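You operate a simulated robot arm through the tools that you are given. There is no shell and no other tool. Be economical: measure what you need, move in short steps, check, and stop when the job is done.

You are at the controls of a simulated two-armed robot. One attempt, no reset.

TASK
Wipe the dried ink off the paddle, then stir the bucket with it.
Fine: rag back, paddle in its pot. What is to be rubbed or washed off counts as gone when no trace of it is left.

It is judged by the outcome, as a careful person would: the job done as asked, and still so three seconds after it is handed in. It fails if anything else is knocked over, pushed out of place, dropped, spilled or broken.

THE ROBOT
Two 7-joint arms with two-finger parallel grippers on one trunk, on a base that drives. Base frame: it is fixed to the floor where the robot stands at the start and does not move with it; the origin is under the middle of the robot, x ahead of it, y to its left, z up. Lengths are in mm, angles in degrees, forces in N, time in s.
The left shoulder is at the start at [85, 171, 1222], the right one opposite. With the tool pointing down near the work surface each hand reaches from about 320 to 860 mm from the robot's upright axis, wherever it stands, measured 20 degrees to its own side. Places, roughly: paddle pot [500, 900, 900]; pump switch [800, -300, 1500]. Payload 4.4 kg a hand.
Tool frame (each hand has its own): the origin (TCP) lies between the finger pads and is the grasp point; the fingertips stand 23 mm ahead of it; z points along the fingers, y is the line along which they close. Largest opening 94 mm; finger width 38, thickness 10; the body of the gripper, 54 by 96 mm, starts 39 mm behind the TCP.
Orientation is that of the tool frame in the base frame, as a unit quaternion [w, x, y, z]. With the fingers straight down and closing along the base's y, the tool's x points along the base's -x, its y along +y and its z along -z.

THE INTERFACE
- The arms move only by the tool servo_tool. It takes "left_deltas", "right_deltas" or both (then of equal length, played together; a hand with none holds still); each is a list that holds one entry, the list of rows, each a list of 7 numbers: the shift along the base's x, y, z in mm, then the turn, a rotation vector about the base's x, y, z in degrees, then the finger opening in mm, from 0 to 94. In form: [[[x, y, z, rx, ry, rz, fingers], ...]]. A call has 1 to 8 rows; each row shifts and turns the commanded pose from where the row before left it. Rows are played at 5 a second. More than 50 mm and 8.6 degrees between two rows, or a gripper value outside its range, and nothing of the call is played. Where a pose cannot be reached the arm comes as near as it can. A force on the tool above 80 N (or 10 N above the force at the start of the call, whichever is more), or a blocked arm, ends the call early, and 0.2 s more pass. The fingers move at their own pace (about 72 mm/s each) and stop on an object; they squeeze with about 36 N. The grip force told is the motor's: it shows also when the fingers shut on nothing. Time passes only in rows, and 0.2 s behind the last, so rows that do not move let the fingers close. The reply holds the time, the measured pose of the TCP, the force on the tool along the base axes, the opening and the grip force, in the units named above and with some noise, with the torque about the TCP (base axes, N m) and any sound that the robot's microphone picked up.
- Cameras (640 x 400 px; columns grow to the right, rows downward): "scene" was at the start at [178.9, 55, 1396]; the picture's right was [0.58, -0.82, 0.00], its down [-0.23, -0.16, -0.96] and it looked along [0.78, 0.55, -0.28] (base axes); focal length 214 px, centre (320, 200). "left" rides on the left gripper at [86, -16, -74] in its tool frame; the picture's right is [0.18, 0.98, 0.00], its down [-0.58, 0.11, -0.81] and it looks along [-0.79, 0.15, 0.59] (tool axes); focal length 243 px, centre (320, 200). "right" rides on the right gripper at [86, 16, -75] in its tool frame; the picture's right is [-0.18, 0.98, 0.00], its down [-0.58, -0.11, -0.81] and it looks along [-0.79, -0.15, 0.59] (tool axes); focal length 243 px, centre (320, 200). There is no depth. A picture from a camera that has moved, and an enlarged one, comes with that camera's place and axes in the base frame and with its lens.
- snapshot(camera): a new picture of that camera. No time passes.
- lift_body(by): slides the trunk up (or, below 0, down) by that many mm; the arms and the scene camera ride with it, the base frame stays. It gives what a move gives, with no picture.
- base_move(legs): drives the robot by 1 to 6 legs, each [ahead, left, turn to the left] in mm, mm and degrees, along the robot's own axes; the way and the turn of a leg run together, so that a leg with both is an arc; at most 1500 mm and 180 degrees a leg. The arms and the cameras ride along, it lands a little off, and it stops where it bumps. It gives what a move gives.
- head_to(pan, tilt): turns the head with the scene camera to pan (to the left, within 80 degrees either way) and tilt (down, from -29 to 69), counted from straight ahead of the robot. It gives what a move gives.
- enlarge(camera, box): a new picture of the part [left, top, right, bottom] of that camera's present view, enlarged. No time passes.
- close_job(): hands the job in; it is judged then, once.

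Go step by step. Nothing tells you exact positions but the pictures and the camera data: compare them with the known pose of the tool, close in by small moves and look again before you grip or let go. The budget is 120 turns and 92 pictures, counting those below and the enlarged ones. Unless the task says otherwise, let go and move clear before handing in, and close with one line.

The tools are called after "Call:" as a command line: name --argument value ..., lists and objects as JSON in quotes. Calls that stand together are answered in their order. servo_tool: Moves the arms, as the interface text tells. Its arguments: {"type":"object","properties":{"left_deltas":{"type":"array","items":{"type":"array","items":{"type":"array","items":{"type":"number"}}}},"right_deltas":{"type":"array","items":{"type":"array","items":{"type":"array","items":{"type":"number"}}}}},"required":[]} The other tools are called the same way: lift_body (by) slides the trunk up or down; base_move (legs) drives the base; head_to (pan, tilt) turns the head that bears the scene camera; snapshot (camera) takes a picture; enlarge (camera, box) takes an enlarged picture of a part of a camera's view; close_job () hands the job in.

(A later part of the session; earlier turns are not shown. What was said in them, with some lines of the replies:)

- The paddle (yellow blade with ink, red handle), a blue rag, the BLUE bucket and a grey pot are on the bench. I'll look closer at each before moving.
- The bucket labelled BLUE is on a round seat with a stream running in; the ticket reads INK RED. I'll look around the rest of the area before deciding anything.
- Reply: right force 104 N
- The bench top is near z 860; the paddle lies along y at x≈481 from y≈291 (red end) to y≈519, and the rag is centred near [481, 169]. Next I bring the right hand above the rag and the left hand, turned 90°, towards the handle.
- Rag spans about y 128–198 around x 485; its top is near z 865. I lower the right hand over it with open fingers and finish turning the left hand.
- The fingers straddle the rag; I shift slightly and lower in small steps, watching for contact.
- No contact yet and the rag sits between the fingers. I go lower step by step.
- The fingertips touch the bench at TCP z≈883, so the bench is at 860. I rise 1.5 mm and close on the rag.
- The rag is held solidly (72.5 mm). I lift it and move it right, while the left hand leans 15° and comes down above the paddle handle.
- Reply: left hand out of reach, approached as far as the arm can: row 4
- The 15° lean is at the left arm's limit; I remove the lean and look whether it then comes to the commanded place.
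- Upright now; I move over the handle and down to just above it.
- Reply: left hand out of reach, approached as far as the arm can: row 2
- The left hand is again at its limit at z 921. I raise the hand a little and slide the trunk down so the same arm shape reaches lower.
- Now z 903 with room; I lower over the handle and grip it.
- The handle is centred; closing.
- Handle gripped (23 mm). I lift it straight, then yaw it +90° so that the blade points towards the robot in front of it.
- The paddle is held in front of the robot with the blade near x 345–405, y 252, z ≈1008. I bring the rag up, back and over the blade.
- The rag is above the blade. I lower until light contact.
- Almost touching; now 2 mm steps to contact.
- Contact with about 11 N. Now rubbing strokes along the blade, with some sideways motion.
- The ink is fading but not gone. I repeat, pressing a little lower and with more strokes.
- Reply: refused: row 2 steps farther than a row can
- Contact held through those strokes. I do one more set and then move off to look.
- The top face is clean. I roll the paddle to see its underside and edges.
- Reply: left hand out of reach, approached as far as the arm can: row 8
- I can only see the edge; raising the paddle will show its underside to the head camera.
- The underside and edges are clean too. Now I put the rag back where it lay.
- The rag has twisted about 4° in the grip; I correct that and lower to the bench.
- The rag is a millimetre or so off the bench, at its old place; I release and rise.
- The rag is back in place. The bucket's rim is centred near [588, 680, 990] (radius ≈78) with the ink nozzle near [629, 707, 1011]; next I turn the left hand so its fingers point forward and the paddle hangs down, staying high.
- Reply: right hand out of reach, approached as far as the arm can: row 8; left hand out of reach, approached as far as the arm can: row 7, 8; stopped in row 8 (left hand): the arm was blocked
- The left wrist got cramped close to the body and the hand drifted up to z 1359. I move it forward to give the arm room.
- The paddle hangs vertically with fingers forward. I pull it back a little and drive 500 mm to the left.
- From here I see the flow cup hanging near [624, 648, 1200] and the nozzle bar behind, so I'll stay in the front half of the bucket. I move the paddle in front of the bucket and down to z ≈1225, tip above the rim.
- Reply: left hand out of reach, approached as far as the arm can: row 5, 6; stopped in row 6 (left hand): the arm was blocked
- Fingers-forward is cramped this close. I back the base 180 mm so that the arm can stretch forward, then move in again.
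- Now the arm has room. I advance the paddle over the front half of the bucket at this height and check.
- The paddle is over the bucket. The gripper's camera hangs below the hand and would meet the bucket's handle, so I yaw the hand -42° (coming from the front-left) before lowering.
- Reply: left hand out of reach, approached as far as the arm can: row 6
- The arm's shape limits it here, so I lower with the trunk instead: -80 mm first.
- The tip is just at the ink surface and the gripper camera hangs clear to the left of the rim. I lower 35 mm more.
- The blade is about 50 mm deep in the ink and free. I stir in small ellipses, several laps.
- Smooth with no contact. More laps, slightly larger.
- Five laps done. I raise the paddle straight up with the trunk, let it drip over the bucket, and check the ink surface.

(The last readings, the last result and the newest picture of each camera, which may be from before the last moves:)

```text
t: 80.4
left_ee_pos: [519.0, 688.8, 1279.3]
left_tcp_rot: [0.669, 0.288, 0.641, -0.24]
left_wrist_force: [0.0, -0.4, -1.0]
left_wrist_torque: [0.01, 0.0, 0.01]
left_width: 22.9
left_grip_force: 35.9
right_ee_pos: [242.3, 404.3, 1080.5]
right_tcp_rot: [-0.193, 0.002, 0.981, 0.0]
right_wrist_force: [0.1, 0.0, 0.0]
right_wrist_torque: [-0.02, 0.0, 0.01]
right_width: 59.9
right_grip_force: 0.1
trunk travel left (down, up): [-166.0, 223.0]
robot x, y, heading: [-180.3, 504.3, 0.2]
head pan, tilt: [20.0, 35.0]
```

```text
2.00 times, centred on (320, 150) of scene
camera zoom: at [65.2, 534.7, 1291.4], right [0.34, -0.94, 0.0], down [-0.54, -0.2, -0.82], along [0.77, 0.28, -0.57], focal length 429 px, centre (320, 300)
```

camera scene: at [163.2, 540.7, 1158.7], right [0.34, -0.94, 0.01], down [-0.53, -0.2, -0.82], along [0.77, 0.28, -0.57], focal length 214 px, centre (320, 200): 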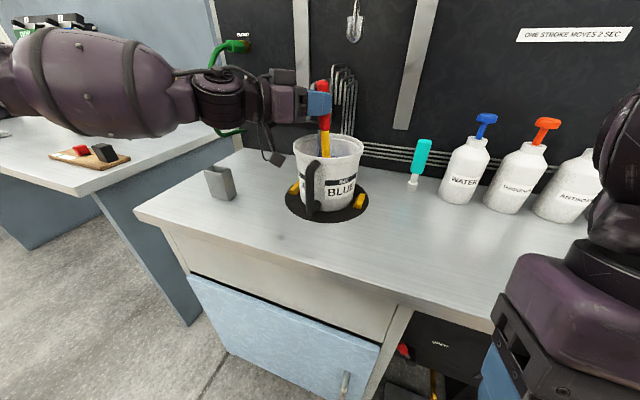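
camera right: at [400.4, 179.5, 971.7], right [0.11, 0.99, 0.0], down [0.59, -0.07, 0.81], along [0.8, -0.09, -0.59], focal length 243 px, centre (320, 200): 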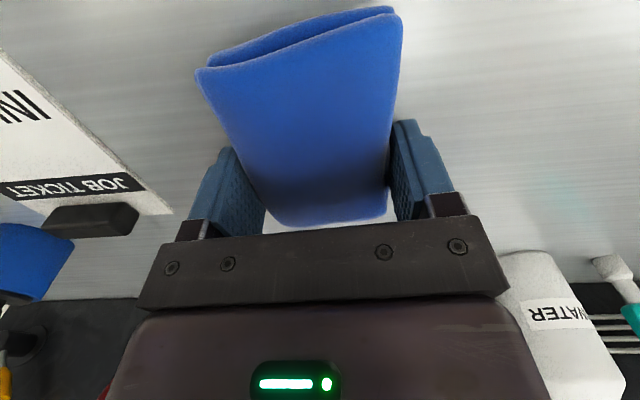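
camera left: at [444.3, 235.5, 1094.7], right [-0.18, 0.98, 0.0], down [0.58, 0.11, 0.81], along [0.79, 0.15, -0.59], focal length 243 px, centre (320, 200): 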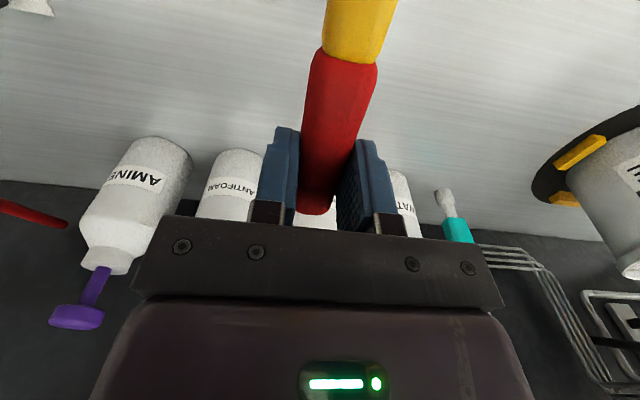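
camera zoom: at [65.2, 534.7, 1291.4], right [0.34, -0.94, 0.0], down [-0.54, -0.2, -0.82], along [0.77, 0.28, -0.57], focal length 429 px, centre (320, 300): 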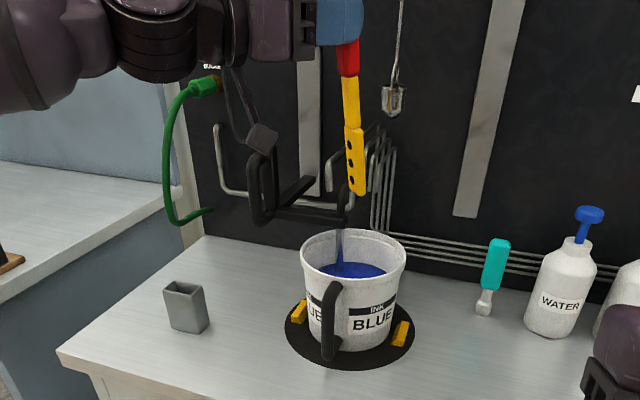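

The white blobs on the ink are mixed in, so the stirring took, and the paddle isn't dripping. Next I back off 60 mm and drive 215 mm left so the pot (opening near [490, 897, 950]) comes into the same relative place.

Call:
base_move --legs '[[-60, 0, 0], [0, 215, 0]]'

Call:
head_to --pan 15 --tilt 35

Call:
snapshot --camera "scene"

Call:
enlarge --camera "scene" --box '[260, 130, 380, 230]'

```text
t: 83.5
left_ee_pos: [459.0, 903.6, 1279.5]
left_tcp_rot: [0.67, 0.288, 0.641, -0.24]
left_wrist_force: [-0.2, -0.1, -0.9]
left_wrist_torque: [0.02, 0.03, -0.03]
left_width: 23.1
left_grip_force: 36.2
right_ee_pos: [183.4, 619.2, 1079.4]
right_tcp_rot: [-0.193, 0.002, 0.981, 0.0]
right_wrist_force: [-0.1, 0.5, -0.1]
right_wrist_torque: [-0.01, 0.01, -0.01]
right_width: 60.0
right_grip_force: 0.0
trunk travel left (down, up): [-166.0, 223.0]
robot x, y, heading: [-239.8, 719.3, 0.1]
head pan, tilt: [20.0, 35.0]
```

```text
t: 84.2
left_ee_pos: [459.6, 902.5, 1278.5]
left_tcp_rot: [0.67, 0.287, 0.642, -0.239]
left_wrist_force: [-0.2, -0.3, -0.7]
left_wrist_torque: [0.0, 0.02, 0.0]
left_width: 23.5
left_grip_force: 36.2
right_ee_pos: [183.2, 619.4, 1079.6]
right_tcp_rot: [-0.192, 0.002, 0.981, 0.0]
right_wrist_force: [0.0, -0.6, -0.7]
right_wrist_torque: [0.02, -0.03, -0.03]
right_width: 60.3
right_grip_force: 0.1
trunk travel left (down, up): [-166.0, 223.0]
robot x, y, heading: [-238.6, 717.6, 0.3]
head pan, tilt: [15.0, 35.0]
```

```text
39 pictures are left
camera scene: at [7.3, 742.0, 1291.4], right [0.26, -0.97, 0.0], down [-0.55, -0.15, -0.82], along [0.79, 0.21, -0.57], focal length 214 px, centre (320, 200)
```

scene: 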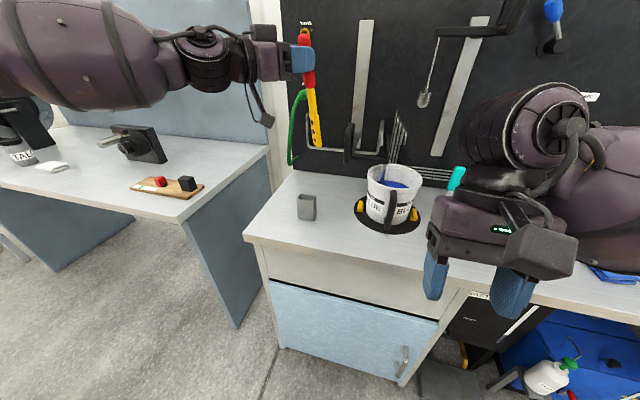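

```text
4.00 times, centred on (320, 180) of scene
camera zoom: at [7.3, 742.0, 1291.4], right [0.26, -0.97, 0.0], down [-0.55, -0.15, -0.82], along [0.79, 0.21, -0.57], focal length 858 px, centre (320, 280)
```

zoom: 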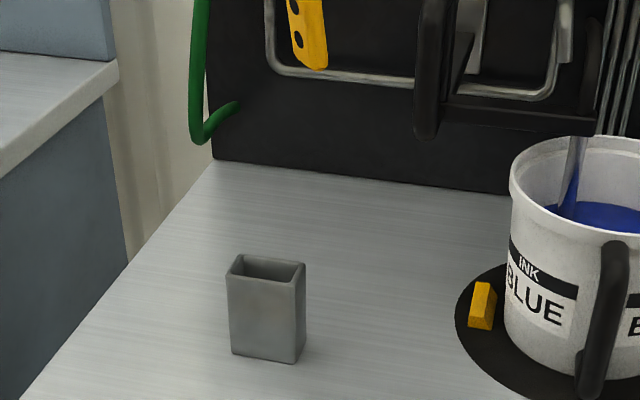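

The pot is a rectangular 30 × 53 mm box, centred near [503, 916], top at z ≈934, wide along y; so the blade must be square to it. I yaw the hand back to straight ahead and correct the lean.

Call:
servo_tool --left_deltas '[[[0, 0, 0, 0, 0, 7.3, 10], [0, 0, 0, 0, 0, 7.3, 10], [0, 0, 0, 0, 0, 7.3, 10], [0, 0, 0, 0, 0, 7.3, 10], [0, 0, 0, 0, 0, 7.3, 10], [0, 0, 0, 0, 0, 7.3, 10], [0, 0, 0, 0, 3.3, 0, 10], [0, 0, 0, 0, 3.3, 0, 10]]]'

Call:
enlarge --camera "scene" --box '[240, 20, 400, 220]'

```text
t: 86.0
left_ee_pos: [458.7, 904.3, 1278.1]
left_tcp_rot: [0.668, 0.029, 0.743, 0.026]
left_wrist_force: [-0.9, 0.5, -0.7]
left_wrist_torque: [0.02, 0.04, 0.0]
left_width: 23.3
left_grip_force: 35.8
right_ee_pos: [183.7, 618.9, 1079.7]
right_tcp_rot: [-0.192, 0.003, 0.981, 0.0]
right_wrist_force: [-0.1, 0.4, -0.7]
right_wrist_torque: [0.02, -0.04, 0.0]
right_width: 59.9
right_grip_force: 0.1
trunk travel left (down, up): [-166.0, 223.0]
robot x, y, heading: [-238.8, 717.5, -0.1]
head pan, tilt: [15.0, 35.0]
```

```text
2.00 times, centred on (320, 120) of scene
camera zoom: at [7.2, 741.8, 1291.4], right [0.26, -0.97, 0.0], down [-0.55, -0.15, -0.82], along [0.79, 0.21, -0.57], focal length 429 px, centre (320, 360)
```

zoom: 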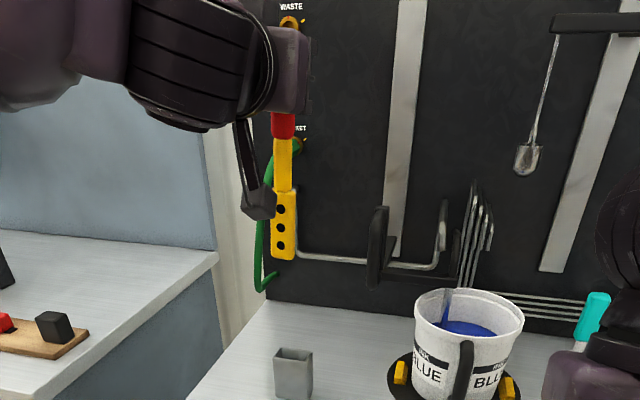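

The paddle is nearly vertical. I tune the roll, move it roughly above the pot, and turn the right hand to use its camera as a second view.

Call:
servo_tool --left_deltas '[[[7, 2, -5, -2, 0, 0, 10], [7, 2, -5, 0, 0, 0, 10], [7, 2, -5, 0, 0, 0, 10], [7, 2, -5, 0, 0, 0, 10], [7, 2, -5, 0, 0, 0, 10], [5, 0, -5, 0, 0, 0, 10], [0, 0, 0, 0, 0, 0, 10]]]' --right_deltas '[[[0, 0, 5, 0, 0, 8.5, 60], [0, 0, 5, 0, 0, 8.5, 60], [0, 0, 5, 0, 0, 8.5, 60], [0, 0, 5, 0, 0, 8.5, 60], [0, 0, 5, 0, 0, 8.5, 60], [0, 0, 5, 0, 0, 8.5, 60], [0, 0, 5, 0, 0, 8.5, 60]]]'

Call:
snapshot --camera "right"

Call:
enlarge --camera "scene" --box '[240, 60, 400, 240]'

```text
t: 87.6
left_ee_pos: [499.1, 914.3, 1250.0]
left_tcp_rot: [0.67, 0.017, 0.742, 0.013]
left_wrist_force: [0.6, -0.7, 0.1]
left_wrist_torque: [0.0, 0.01, -0.02]
left_width: 23.2
left_grip_force: 36.2
right_ee_pos: [182.6, 617.6, 1114.1]
right_tcp_rot: [-0.167, -0.486, 0.853, -0.096]
right_wrist_force: [0.4, 0.5, 0.9]
right_wrist_torque: [-0.01, -0.03, -0.04]
right_width: 60.1
right_grip_force: 0.1
trunk travel left (down, up): [-166.0, 223.0]
robot x, y, heading: [-239.4, 718.4, 0.1]
head pan, tilt: [15.0, 35.0]
```

```text
36 pictures are left
camera right: at [142.8, 582.3, 1216.0], right [-0.76, 0.65, -0.07], down [0.52, 0.67, 0.53], along [0.39, 0.36, -0.85], focal length 243 px, centre (320, 200)
```

right: 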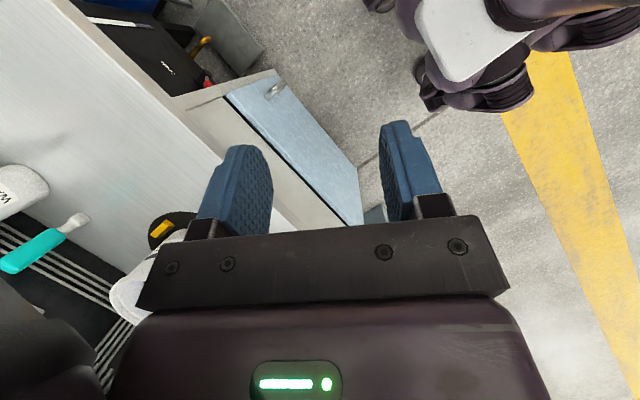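

```text
2.22 times, centred on (320, 150) of scene
camera zoom: at [6.7, 742.2, 1291.6], right [0.26, -0.97, 0.0], down [-0.55, -0.15, -0.82], along [0.79, 0.21, -0.57], focal length 477 px, centre (320, 311)
```

zoom: 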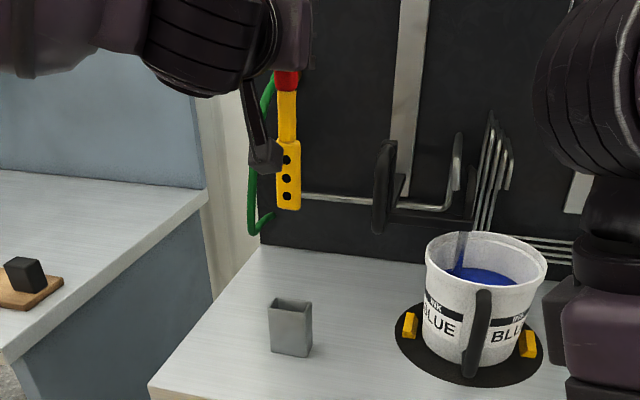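

The right camera view is no use there. Comparing the paddle's marks with their known distances shows the blade still leans about 6° forward, so I pitch it back and look again.

Call:
servo_tool --left_deltas '[[[0, 0, 0, 0, 3, 0, 10], [0, 0, 0, 0, 3, 0, 10], [0, 0, 0, 0, 0, 0, 10]]]'

Call:
enlarge --camera "scene" --box '[260, 60, 360, 240]'

```text
t: 88.4
left_ee_pos: [499.4, 913.2, 1247.7]
left_tcp_rot: [0.629, 0.018, 0.777, 0.011]
left_wrist_force: [0.6, -0.5, -0.3]
left_wrist_torque: [0.06, -0.02, 0.01]
left_width: 23.1
left_grip_force: 36.6
right_ee_pos: [184.4, 618.2, 1114.5]
right_tcp_rot: [-0.167, -0.486, 0.853, -0.097]
right_wrist_force: [0.0, -0.9, 0.4]
right_wrist_torque: [-0.02, -0.01, 0.01]
right_width: 60.2
right_grip_force: 0.1
trunk travel left (down, up): [-166.0, 223.0]
robot x, y, heading: [-239.1, 720.0, 0.1]
head pan, tilt: [15.0, 35.0]
```

```text
2.22 times, centred on (310, 150) of scene
camera zoom: at [7.4, 742.1, 1291.3], right [0.26, -0.97, 0.0], down [-0.55, -0.15, -0.82], along [0.79, 0.21, -0.57], focal length 477 px, centre (342, 311)
```

zoom: 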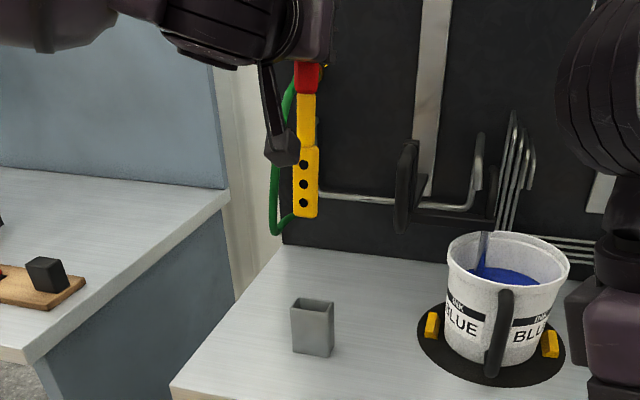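

The paddle is now vertical fore-and-aft; a 3° roll remains. I correct it, then lower 70 mm with the trunk (the tip stays above the pot's top).

Call:
servo_tool --left_deltas '[[[1, 1, 0, -3, 0, 0, 10], [1, 1, 0, 0, 0, 0, 10]]]'

Call:
lift_body --by -70

Call:
enlarge --camera "scene" --box '[260, 20, 380, 200]'

```text
t: 89.0
left_ee_pos: [502.0, 915.4, 1248.3]
left_tcp_rot: [0.63, 0.001, 0.777, -0.008]
left_wrist_force: [0.4, -0.9, -0.8]
left_wrist_torque: [0.01, -0.01, -0.01]
left_width: 23.1
left_grip_force: 35.7
right_ee_pos: [183.6, 618.4, 1114.5]
right_tcp_rot: [-0.167, -0.485, 0.853, -0.096]
right_wrist_force: [0.1, 0.2, 0.9]
right_wrist_torque: [0.02, 0.01, -0.03]
right_width: 60.0
right_grip_force: 0.0
trunk travel left (down, up): [-166.0, 223.0]
robot x, y, heading: [-238.5, 719.1, -0.1]
head pan, tilt: [15.0, 35.0]
```

```text
t: 90.1
left_ee_pos: [499.1, 915.7, 1182.0]
left_tcp_rot: [0.631, 0.001, 0.776, -0.009]
left_wrist_force: [-0.4, 1.5, -0.3]
left_wrist_torque: [0.0, 0.01, -0.01]
left_width: 23.4
left_grip_force: 35.8
right_ee_pos: [181.6, 618.5, 1046.0]
right_tcp_rot: [-0.165, -0.485, 0.853, -0.097]
right_wrist_force: [-0.1, -0.3, 0.1]
right_wrist_torque: [0.0, -0.03, 0.0]
right_width: 59.7
right_grip_force: 0.1
trunk travel left (down, up): [-96.0, 293.0]
robot x, y, heading: [-241.8, 716.6, 0.4]
head pan, tilt: [15.0, 35.0]
```

```text
2.22 times, centred on (320, 110) of scene
camera zoom: at [76.8, 742.0, 1207.4], right [0.26, -0.97, 0.0], down [-0.55, -0.15, -0.82], along [0.79, 0.21, -0.57], focal length 477 px, centre (320, 400)
```

zoom: 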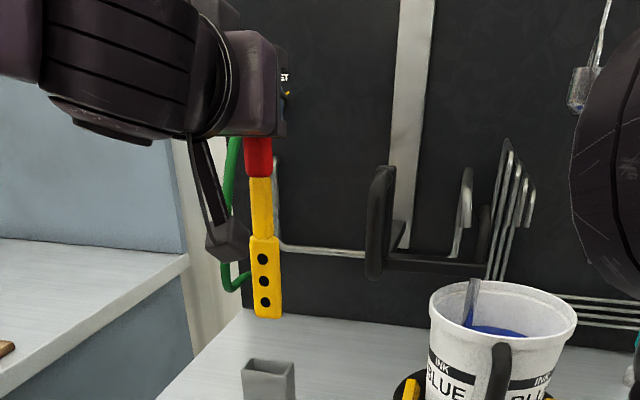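

The paddle is vertical and hangs about 60 mm above the pot. I shift slightly (+3, +4) and lower to just above its mouth.

Call:
servo_tool --left_deltas '[[[2, 2, -12, 0, 0, 0, 10], [1, 2, -12, 0, 0, 0, 10], [0, 0, -12, 0, 0, 0, 10], [0, 0, -12, 0, 0, 0, 10], [0, 0, 0, 0, 0, 0, 10]]]'

Call:
enlarge --camera "scene" --box '[260, 90, 360, 240]'

```text
t: 91.3
left_ee_pos: [504.2, 920.9, 1130.8]
left_tcp_rot: [0.63, 0.001, 0.777, -0.008]
left_wrist_force: [-0.5, -0.5, -0.5]
left_wrist_torque: [-0.01, -0.02, 0.01]
left_width: 23.2
left_grip_force: 35.5
right_ee_pos: [182.9, 619.2, 1044.3]
right_tcp_rot: [-0.167, -0.485, 0.853, -0.096]
right_wrist_force: [-0.3, -0.4, -0.3]
right_wrist_torque: [0.0, -0.05, 0.0]
right_width: 60.1
right_grip_force: 0.1
trunk travel left (down, up): [-96.0, 293.0]
robot x, y, heading: [-239.9, 716.1, 0.0]
head pan, tilt: [15.0, 35.0]
```

```text
2.67 times, centred on (310, 165) of scene
camera zoom: at [78.7, 742.2, 1206.4], right [0.26, -0.97, 0.0], down [-0.55, -0.15, -0.82], along [0.79, 0.21, -0.57], focal length 572 px, centre (347, 293)
```

zoom: 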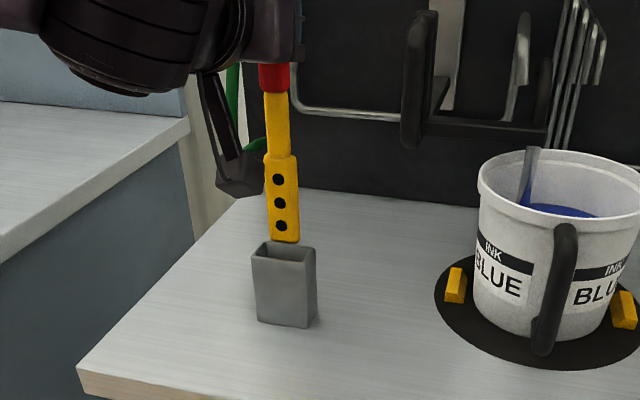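

The tip is about 9 mm above the pot mouth but some 8 mm too far back; I shift it by -8 in x and -2 in y and check.

Call:
servo_tool --left_deltas '[[[-4, -1, 0, 0, 0, 0, 10], [-4, -1, -2, 0, 0, 0, 10], [0, 0, 0, 0, 0, 0, 10]]]'

Call:
enlarge --camera "scene" --box '[280, 140, 340, 220]'

```text
t: 92.1
left_ee_pos: [496.1, 917.6, 1128.4]
left_tcp_rot: [0.63, 0.001, 0.776, -0.008]
left_wrist_force: [-0.7, 0.1, -0.4]
left_wrist_torque: [-0.01, 0.0, 0.0]
left_width: 23.3
left_grip_force: 35.6
right_ee_pos: [183.3, 618.5, 1045.0]
right_tcp_rot: [-0.167, -0.485, 0.853, -0.096]
right_wrist_force: [-0.7, -0.4, 0.0]
right_wrist_torque: [0.0, 0.04, 0.0]
right_width: 59.8
right_grip_force: 0.0
trunk travel left (down, up): [-96.0, 293.0]
robot x, y, heading: [-240.1, 715.3, 0.1]
head pan, tilt: [15.0, 35.0]
```

```text
5.00 times, centred on (310, 180) of scene
camera zoom: at [78.9, 742.2, 1206.3], right [0.26, -0.97, 0.0], down [-0.55, -0.15, -0.82], along [0.79, 0.21, -0.57], focal length 1072 px, centre (370, 300)
```

zoom: 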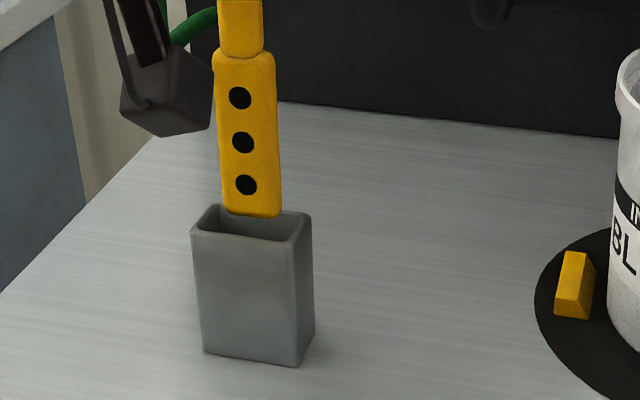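

The blade is centred on the opening. I lower slowly into the pot watching the force.

Call:
servo_tool --left_deltas '[[[-1, 0, -5, 0, 0, 0, 10], [0, 0, -5, 0, 0, 0, 10], [0, 0, -5, 0, 0, 0, 10], [0, 0, 0, 0, 0, 0, 10]]]'

Call:
enlarge --camera "scene" --box '[280, 140, 340, 220]'

```text
t: 93.1
left_ee_pos: [494.5, 918.2, 1114.5]
left_tcp_rot: [0.63, 0.001, 0.777, -0.008]
left_wrist_force: [1.1, 0.3, -0.9]
left_wrist_torque: [0.0, 0.02, 0.01]
left_width: 23.1
left_grip_force: 35.7
right_ee_pos: [182.4, 618.3, 1044.8]
right_tcp_rot: [-0.168, -0.485, 0.853, -0.096]
right_wrist_force: [-0.8, -1.2, 0.0]
right_wrist_torque: [0.03, 0.04, 0.03]
right_width: 60.1
right_grip_force: 0.1
trunk travel left (down, up): [-96.0, 293.0]
robot x, y, heading: [-238.8, 717.2, -0.2]
head pan, tilt: [15.0, 35.0]
```

```text
5.00 times, centred on (310, 180) of scene
camera zoom: at [78.8, 742.2, 1206.3], right [0.26, -0.97, 0.0], down [-0.55, -0.15, -0.82], along [0.79, 0.21, -0.57], focal length 1072 px, centre (370, 300)
```

zoom: 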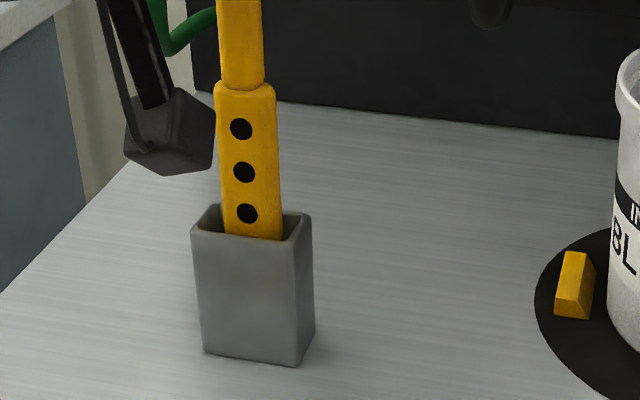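

The blade is entering without contact. I continue down in small steps.

Call:
servo_tool --left_deltas '[[[0, 0, -6, 0, 0, 0, 10], [0, 0, -6, 0, 0, 0, 10], [0, 0, -6, 0, 0, 0, 10], [0, 0, -6, 0, 0, 0, 10], [0, 0, -6, 0, 0, 0, 10], [0, 0, 0, 0, 0, 0, 10]]]'

Call:
enlarge --camera "scene" --box '[260, 100, 360, 220]'

```text
t: 94.5
left_ee_pos: [495.2, 916.7, 1084.6]
left_tcp_rot: [0.63, 0.002, 0.777, -0.009]
left_wrist_force: [-0.1, 0.5, -0.3]
left_wrist_torque: [-0.01, -0.04, -0.01]
left_width: 23.2
left_grip_force: 35.7
right_ee_pos: [182.5, 618.7, 1043.4]
right_tcp_rot: [-0.168, -0.484, 0.853, -0.096]
right_wrist_force: [0.1, -0.1, 0.1]
right_wrist_torque: [0.03, 0.04, 0.0]
right_width: 59.9
right_grip_force: 0.0
trunk travel left (down, up): [-96.0, 293.0]
robot x, y, heading: [-237.2, 716.6, 0.0]
head pan, tilt: [15.0, 35.0]
```

```text
3.33 times, centred on (310, 160) of scene
camera zoom: at [78.8, 742.2, 1206.3], right [0.26, -0.97, 0.0], down [-0.55, -0.15, -0.82], along [0.79, 0.21, -0.57], focal length 715 px, centre (353, 333)
```

zoom: 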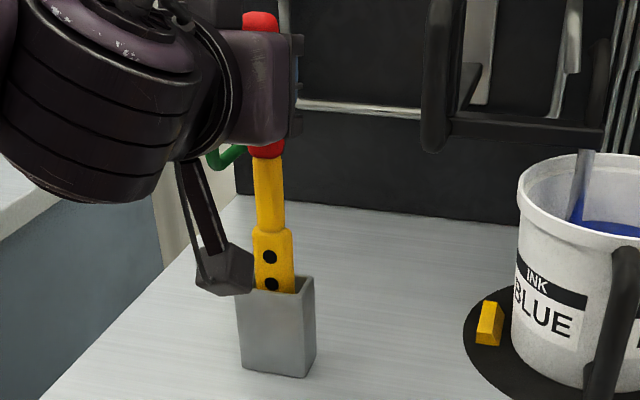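

Still free. The gripper camera is well in front of the pot, so I keep lowering to the bottom.

Call:
servo_tool --left_deltas '[[[0, 0, -6, 0, 0, 0, 10], [0, 0, -6, 0, 0, 0, 10], [0, 0, -5, 0, 0, 0, 10], [0, 0, -3, 0, 0, 0, 10], [0, 0, 0, 0, 0, 0, 10]]]'

```text
t: 95.7
left_ee_pos: [494.8, 917.2, 1064.8]
left_tcp_rot: [0.63, 0.002, 0.777, -0.009]
left_wrist_force: [-0.3, -0.5, -0.3]
left_wrist_torque: [0.0, 0.02, -0.01]
left_width: 23.3
left_grip_force: 36.1
right_ee_pos: [182.8, 618.9, 1044.4]
right_tcp_rot: [-0.167, -0.484, 0.853, -0.096]
right_wrist_force: [-0.6, 0.6, -0.2]
right_wrist_torque: [-0.02, -0.01, -0.03]
right_width: 59.9
right_grip_force: 0.1
trunk travel left (down, up): [-96.0, 293.0]
robot x, y, heading: [-244.2, 718.0, 0.1]
head pan, tilt: [15.0, 35.0]
```

Call:
servo_tool --left_deltas '[[[0, 0, -3, 0, 0, 0, 10], [0, 0, -3, 0, 0, 0, 10], [0, 0, -2, 0, 0, 0, 10], [0, 0, 0, 0, 0, 0, 10]]]'

```text
t: 96.7
left_ee_pos: [495.2, 916.8, 1056.4]
left_tcp_rot: [0.631, 0.0, 0.776, -0.008]
left_wrist_force: [-0.2, 0.3, 4.4]
left_wrist_torque: [0.2, 0.03, 0.02]
left_width: 23.2
left_grip_force: 35.7
right_ee_pos: [182.5, 618.8, 1045.4]
right_tcp_rot: [-0.167, -0.484, 0.854, -0.095]
right_wrist_force: [0.7, -0.1, -0.9]
right_wrist_torque: [0.02, -0.03, -0.02]
right_width: 60.0
right_grip_force: 0.0
trunk travel left (down, up): [-96.0, 293.0]
robot x, y, heading: [-239.8, 721.5, 0.0]
head pan, tilt: [15.0, 35.0]
```

The blade rests on the pot's bottom (4 N). I open gently and look before backing out.

Call:
servo_tool --left_deltas '[[[0, 0, 0.5, 0, 0, 0, 24], [0, 0, 0, 0, 0, 0, 30], [0, 0, 0, 0, 0, 0, 45], [0, 0, 0, 0, 0, 0, 70], [0, 0, 0, 0, 0, 0, 70]]]'

Call:
enlarge --camera "scene" --box '[260, 80, 360, 220]'

```text
t: 97.9
left_ee_pos: [494.8, 917.3, 1056.5]
left_tcp_rot: [0.63, 0.0, 0.776, -0.007]
left_wrist_force: [-1.1, 0.0, 0.1]
left_wrist_torque: [0.0, 0.01, 0.0]
left_width: 70.0
left_grip_force: 0.1
right_ee_pos: [183.2, 619.2, 1043.3]
right_tcp_rot: [-0.167, -0.485, 0.853, -0.096]
right_wrist_force: [-0.6, 0.2, -0.5]
right_wrist_torque: [-0.02, 0.01, 0.01]
right_width: 60.1
right_grip_force: 0.0
trunk travel left (down, up): [-96.0, 293.0]
robot x, y, heading: [-239.9, 720.4, 0.4]
head pan, tilt: [15.0, 35.0]
```

```text
2.86 times, centred on (310, 150) of scene
camera zoom: at [78.9, 742.2, 1206.3], right [0.26, -0.97, 0.0], down [-0.55, -0.15, -0.82], along [0.79, 0.21, -0.57], focal length 613 px, centre (349, 343)
```

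zoom: 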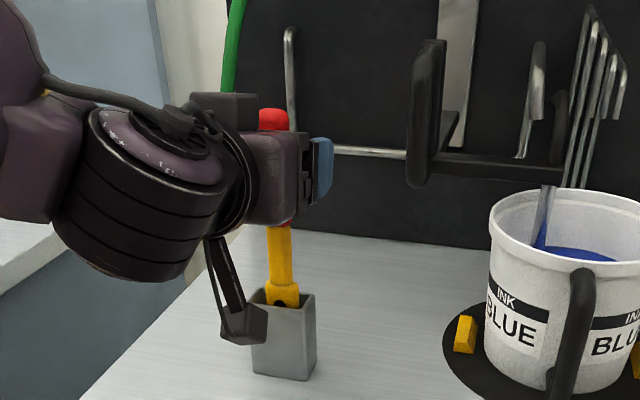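

The paddle stands in the pot. I back the hand straight out along the fingers.

Call:
servo_tool --left_deltas '[[[-10, 0, 2, 0, 0, 0, 80], [-20, 0, 4, 0, 0, 0, 80], [-25, 0, 5, 0, 0, 0, 80], [-25, 0, 6, 0, 0, 0, 80], [-20, 0, 8, 0, 0, 0, 80]]]'

Call:
snapshot --camera "scene"

```text
t: 99.1
left_ee_pos: [393.9, 919.2, 1081.4]
left_tcp_rot: [0.63, 0.002, 0.777, -0.009]
left_wrist_force: [0.1, -0.5, 0.7]
left_wrist_torque: [-0.03, -0.02, 0.01]
left_width: 80.0
left_grip_force: 0.1
right_ee_pos: [181.5, 620.2, 1043.6]
right_tcp_rot: [-0.166, -0.485, 0.853, -0.095]
right_wrist_force: [0.6, 0.2, 0.0]
right_wrist_torque: [0.0, 0.04, 0.02]
right_width: 60.4
right_grip_force: 0.1
trunk travel left (down, up): [-96.0, 293.0]
robot x, y, heading: [-239.5, 719.9, 0.2]
head pan, tilt: [15.0, 35.0]
```

```text
27 pictures are left
camera scene: at [78.4, 742.3, 1206.5], right [0.26, -0.97, 0.0], down [-0.55, -0.15, -0.82], along [0.79, 0.21, -0.57], focal length 214 px, centre (320, 200)
```

scene: 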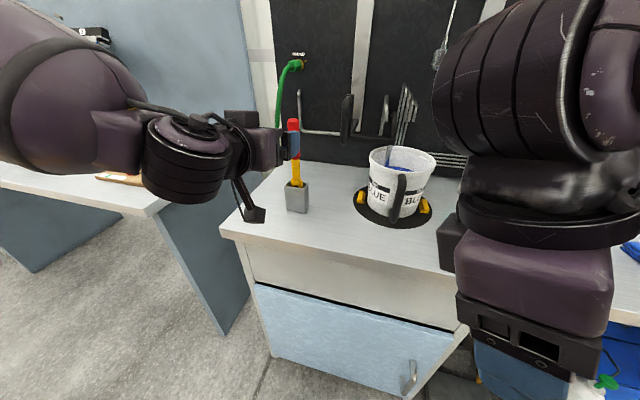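

The paddle stands in its pot and the hand is off it. I back the base 150 mm away and do a last check.

Call:
base_move --legs '[[-150, 0, 0]]'

Call:
head_to --pan 0 --tilt 30

Call:
snapshot --camera "scene"

Call:
enlarge --camera "scene" --box '[160, 100, 400, 250]'

```text
t: 100.4
left_ee_pos: [242.6, 921.0, 1081.4]
left_tcp_rot: [0.63, 0.0, 0.776, -0.007]
left_wrist_force: [-0.2, -0.1, -0.3]
left_wrist_torque: [0.0, 0.05, 0.01]
left_width: 79.8
left_grip_force: 0.0
right_ee_pos: [33.1, 620.4, 1044.8]
right_tcp_rot: [-0.167, -0.486, 0.852, -0.096]
right_wrist_force: [0.2, -0.4, 0.0]
right_wrist_torque: [0.0, -0.03, 0.01]
right_width: 59.9
right_grip_force: 0.0
trunk travel left (down, up): [-96.0, 293.0]
robot x, y, heading: [-395.4, 719.6, 0.4]
head pan, tilt: [15.0, 35.0]
```

```text
t: 101.2
left_ee_pos: [244.7, 919.2, 1080.8]
left_tcp_rot: [0.63, 0.0, 0.777, -0.008]
left_wrist_force: [0.4, -0.2, 0.4]
left_wrist_torque: [0.0, 0.0, -0.02]
left_width: 79.9
left_grip_force: 0.0
right_ee_pos: [33.9, 619.1, 1044.4]
right_tcp_rot: [-0.166, -0.487, 0.852, -0.096]
right_wrist_force: [0.7, 0.1, 0.3]
right_wrist_torque: [0.02, 0.0, -0.01]
right_width: 60.1
right_grip_force: 0.0
trunk travel left (down, up): [-96.0, 293.0]
robot x, y, heading: [-390.6, 721.5, 0.4]
head pan, tilt: [0.0, 30.0]
```

```text
26 pictures are left
camera scene: at [-65.9, 720.0, 1214.0], right [0.01, -1.0, 0.0], down [-0.5, 0.0, -0.87], along [0.87, 0.01, -0.5], focal length 214 px, centre (320, 200)
```

scene: 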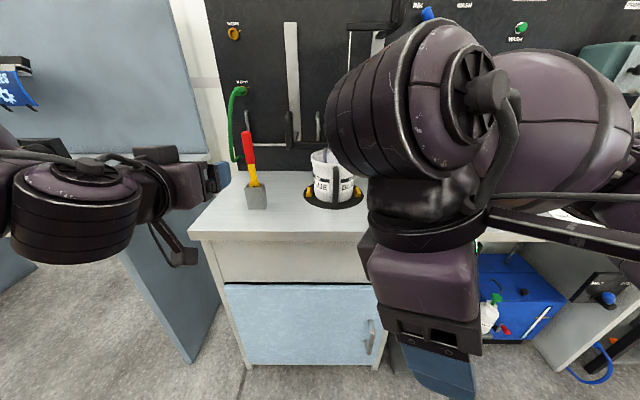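

```text
2.67 times, centred on (280, 175) of scene
camera zoom: at [-65.9, 720.0, 1214.0], right [0.01, -1.0, 0.0], down [-0.5, 0.0, -0.87], along [0.87, 0.01, -0.5], focal length 572 px, centre (427, 267)
```

zoom: 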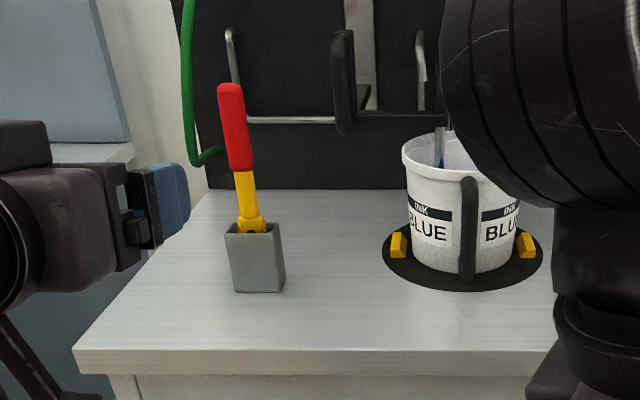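

The paddle leans steadily in its pot, the bench is clean of drips, the bucket is untouched on its seat, and the rag is back where it lay. Handing in.

Call:
close_job

```text
The job is handed in.
```

The paddle was wiped clean on both faces, the BLUE bucket was stirred until the white streaks mixed in, the rag is back in its place, and the paddle stands in its pot.
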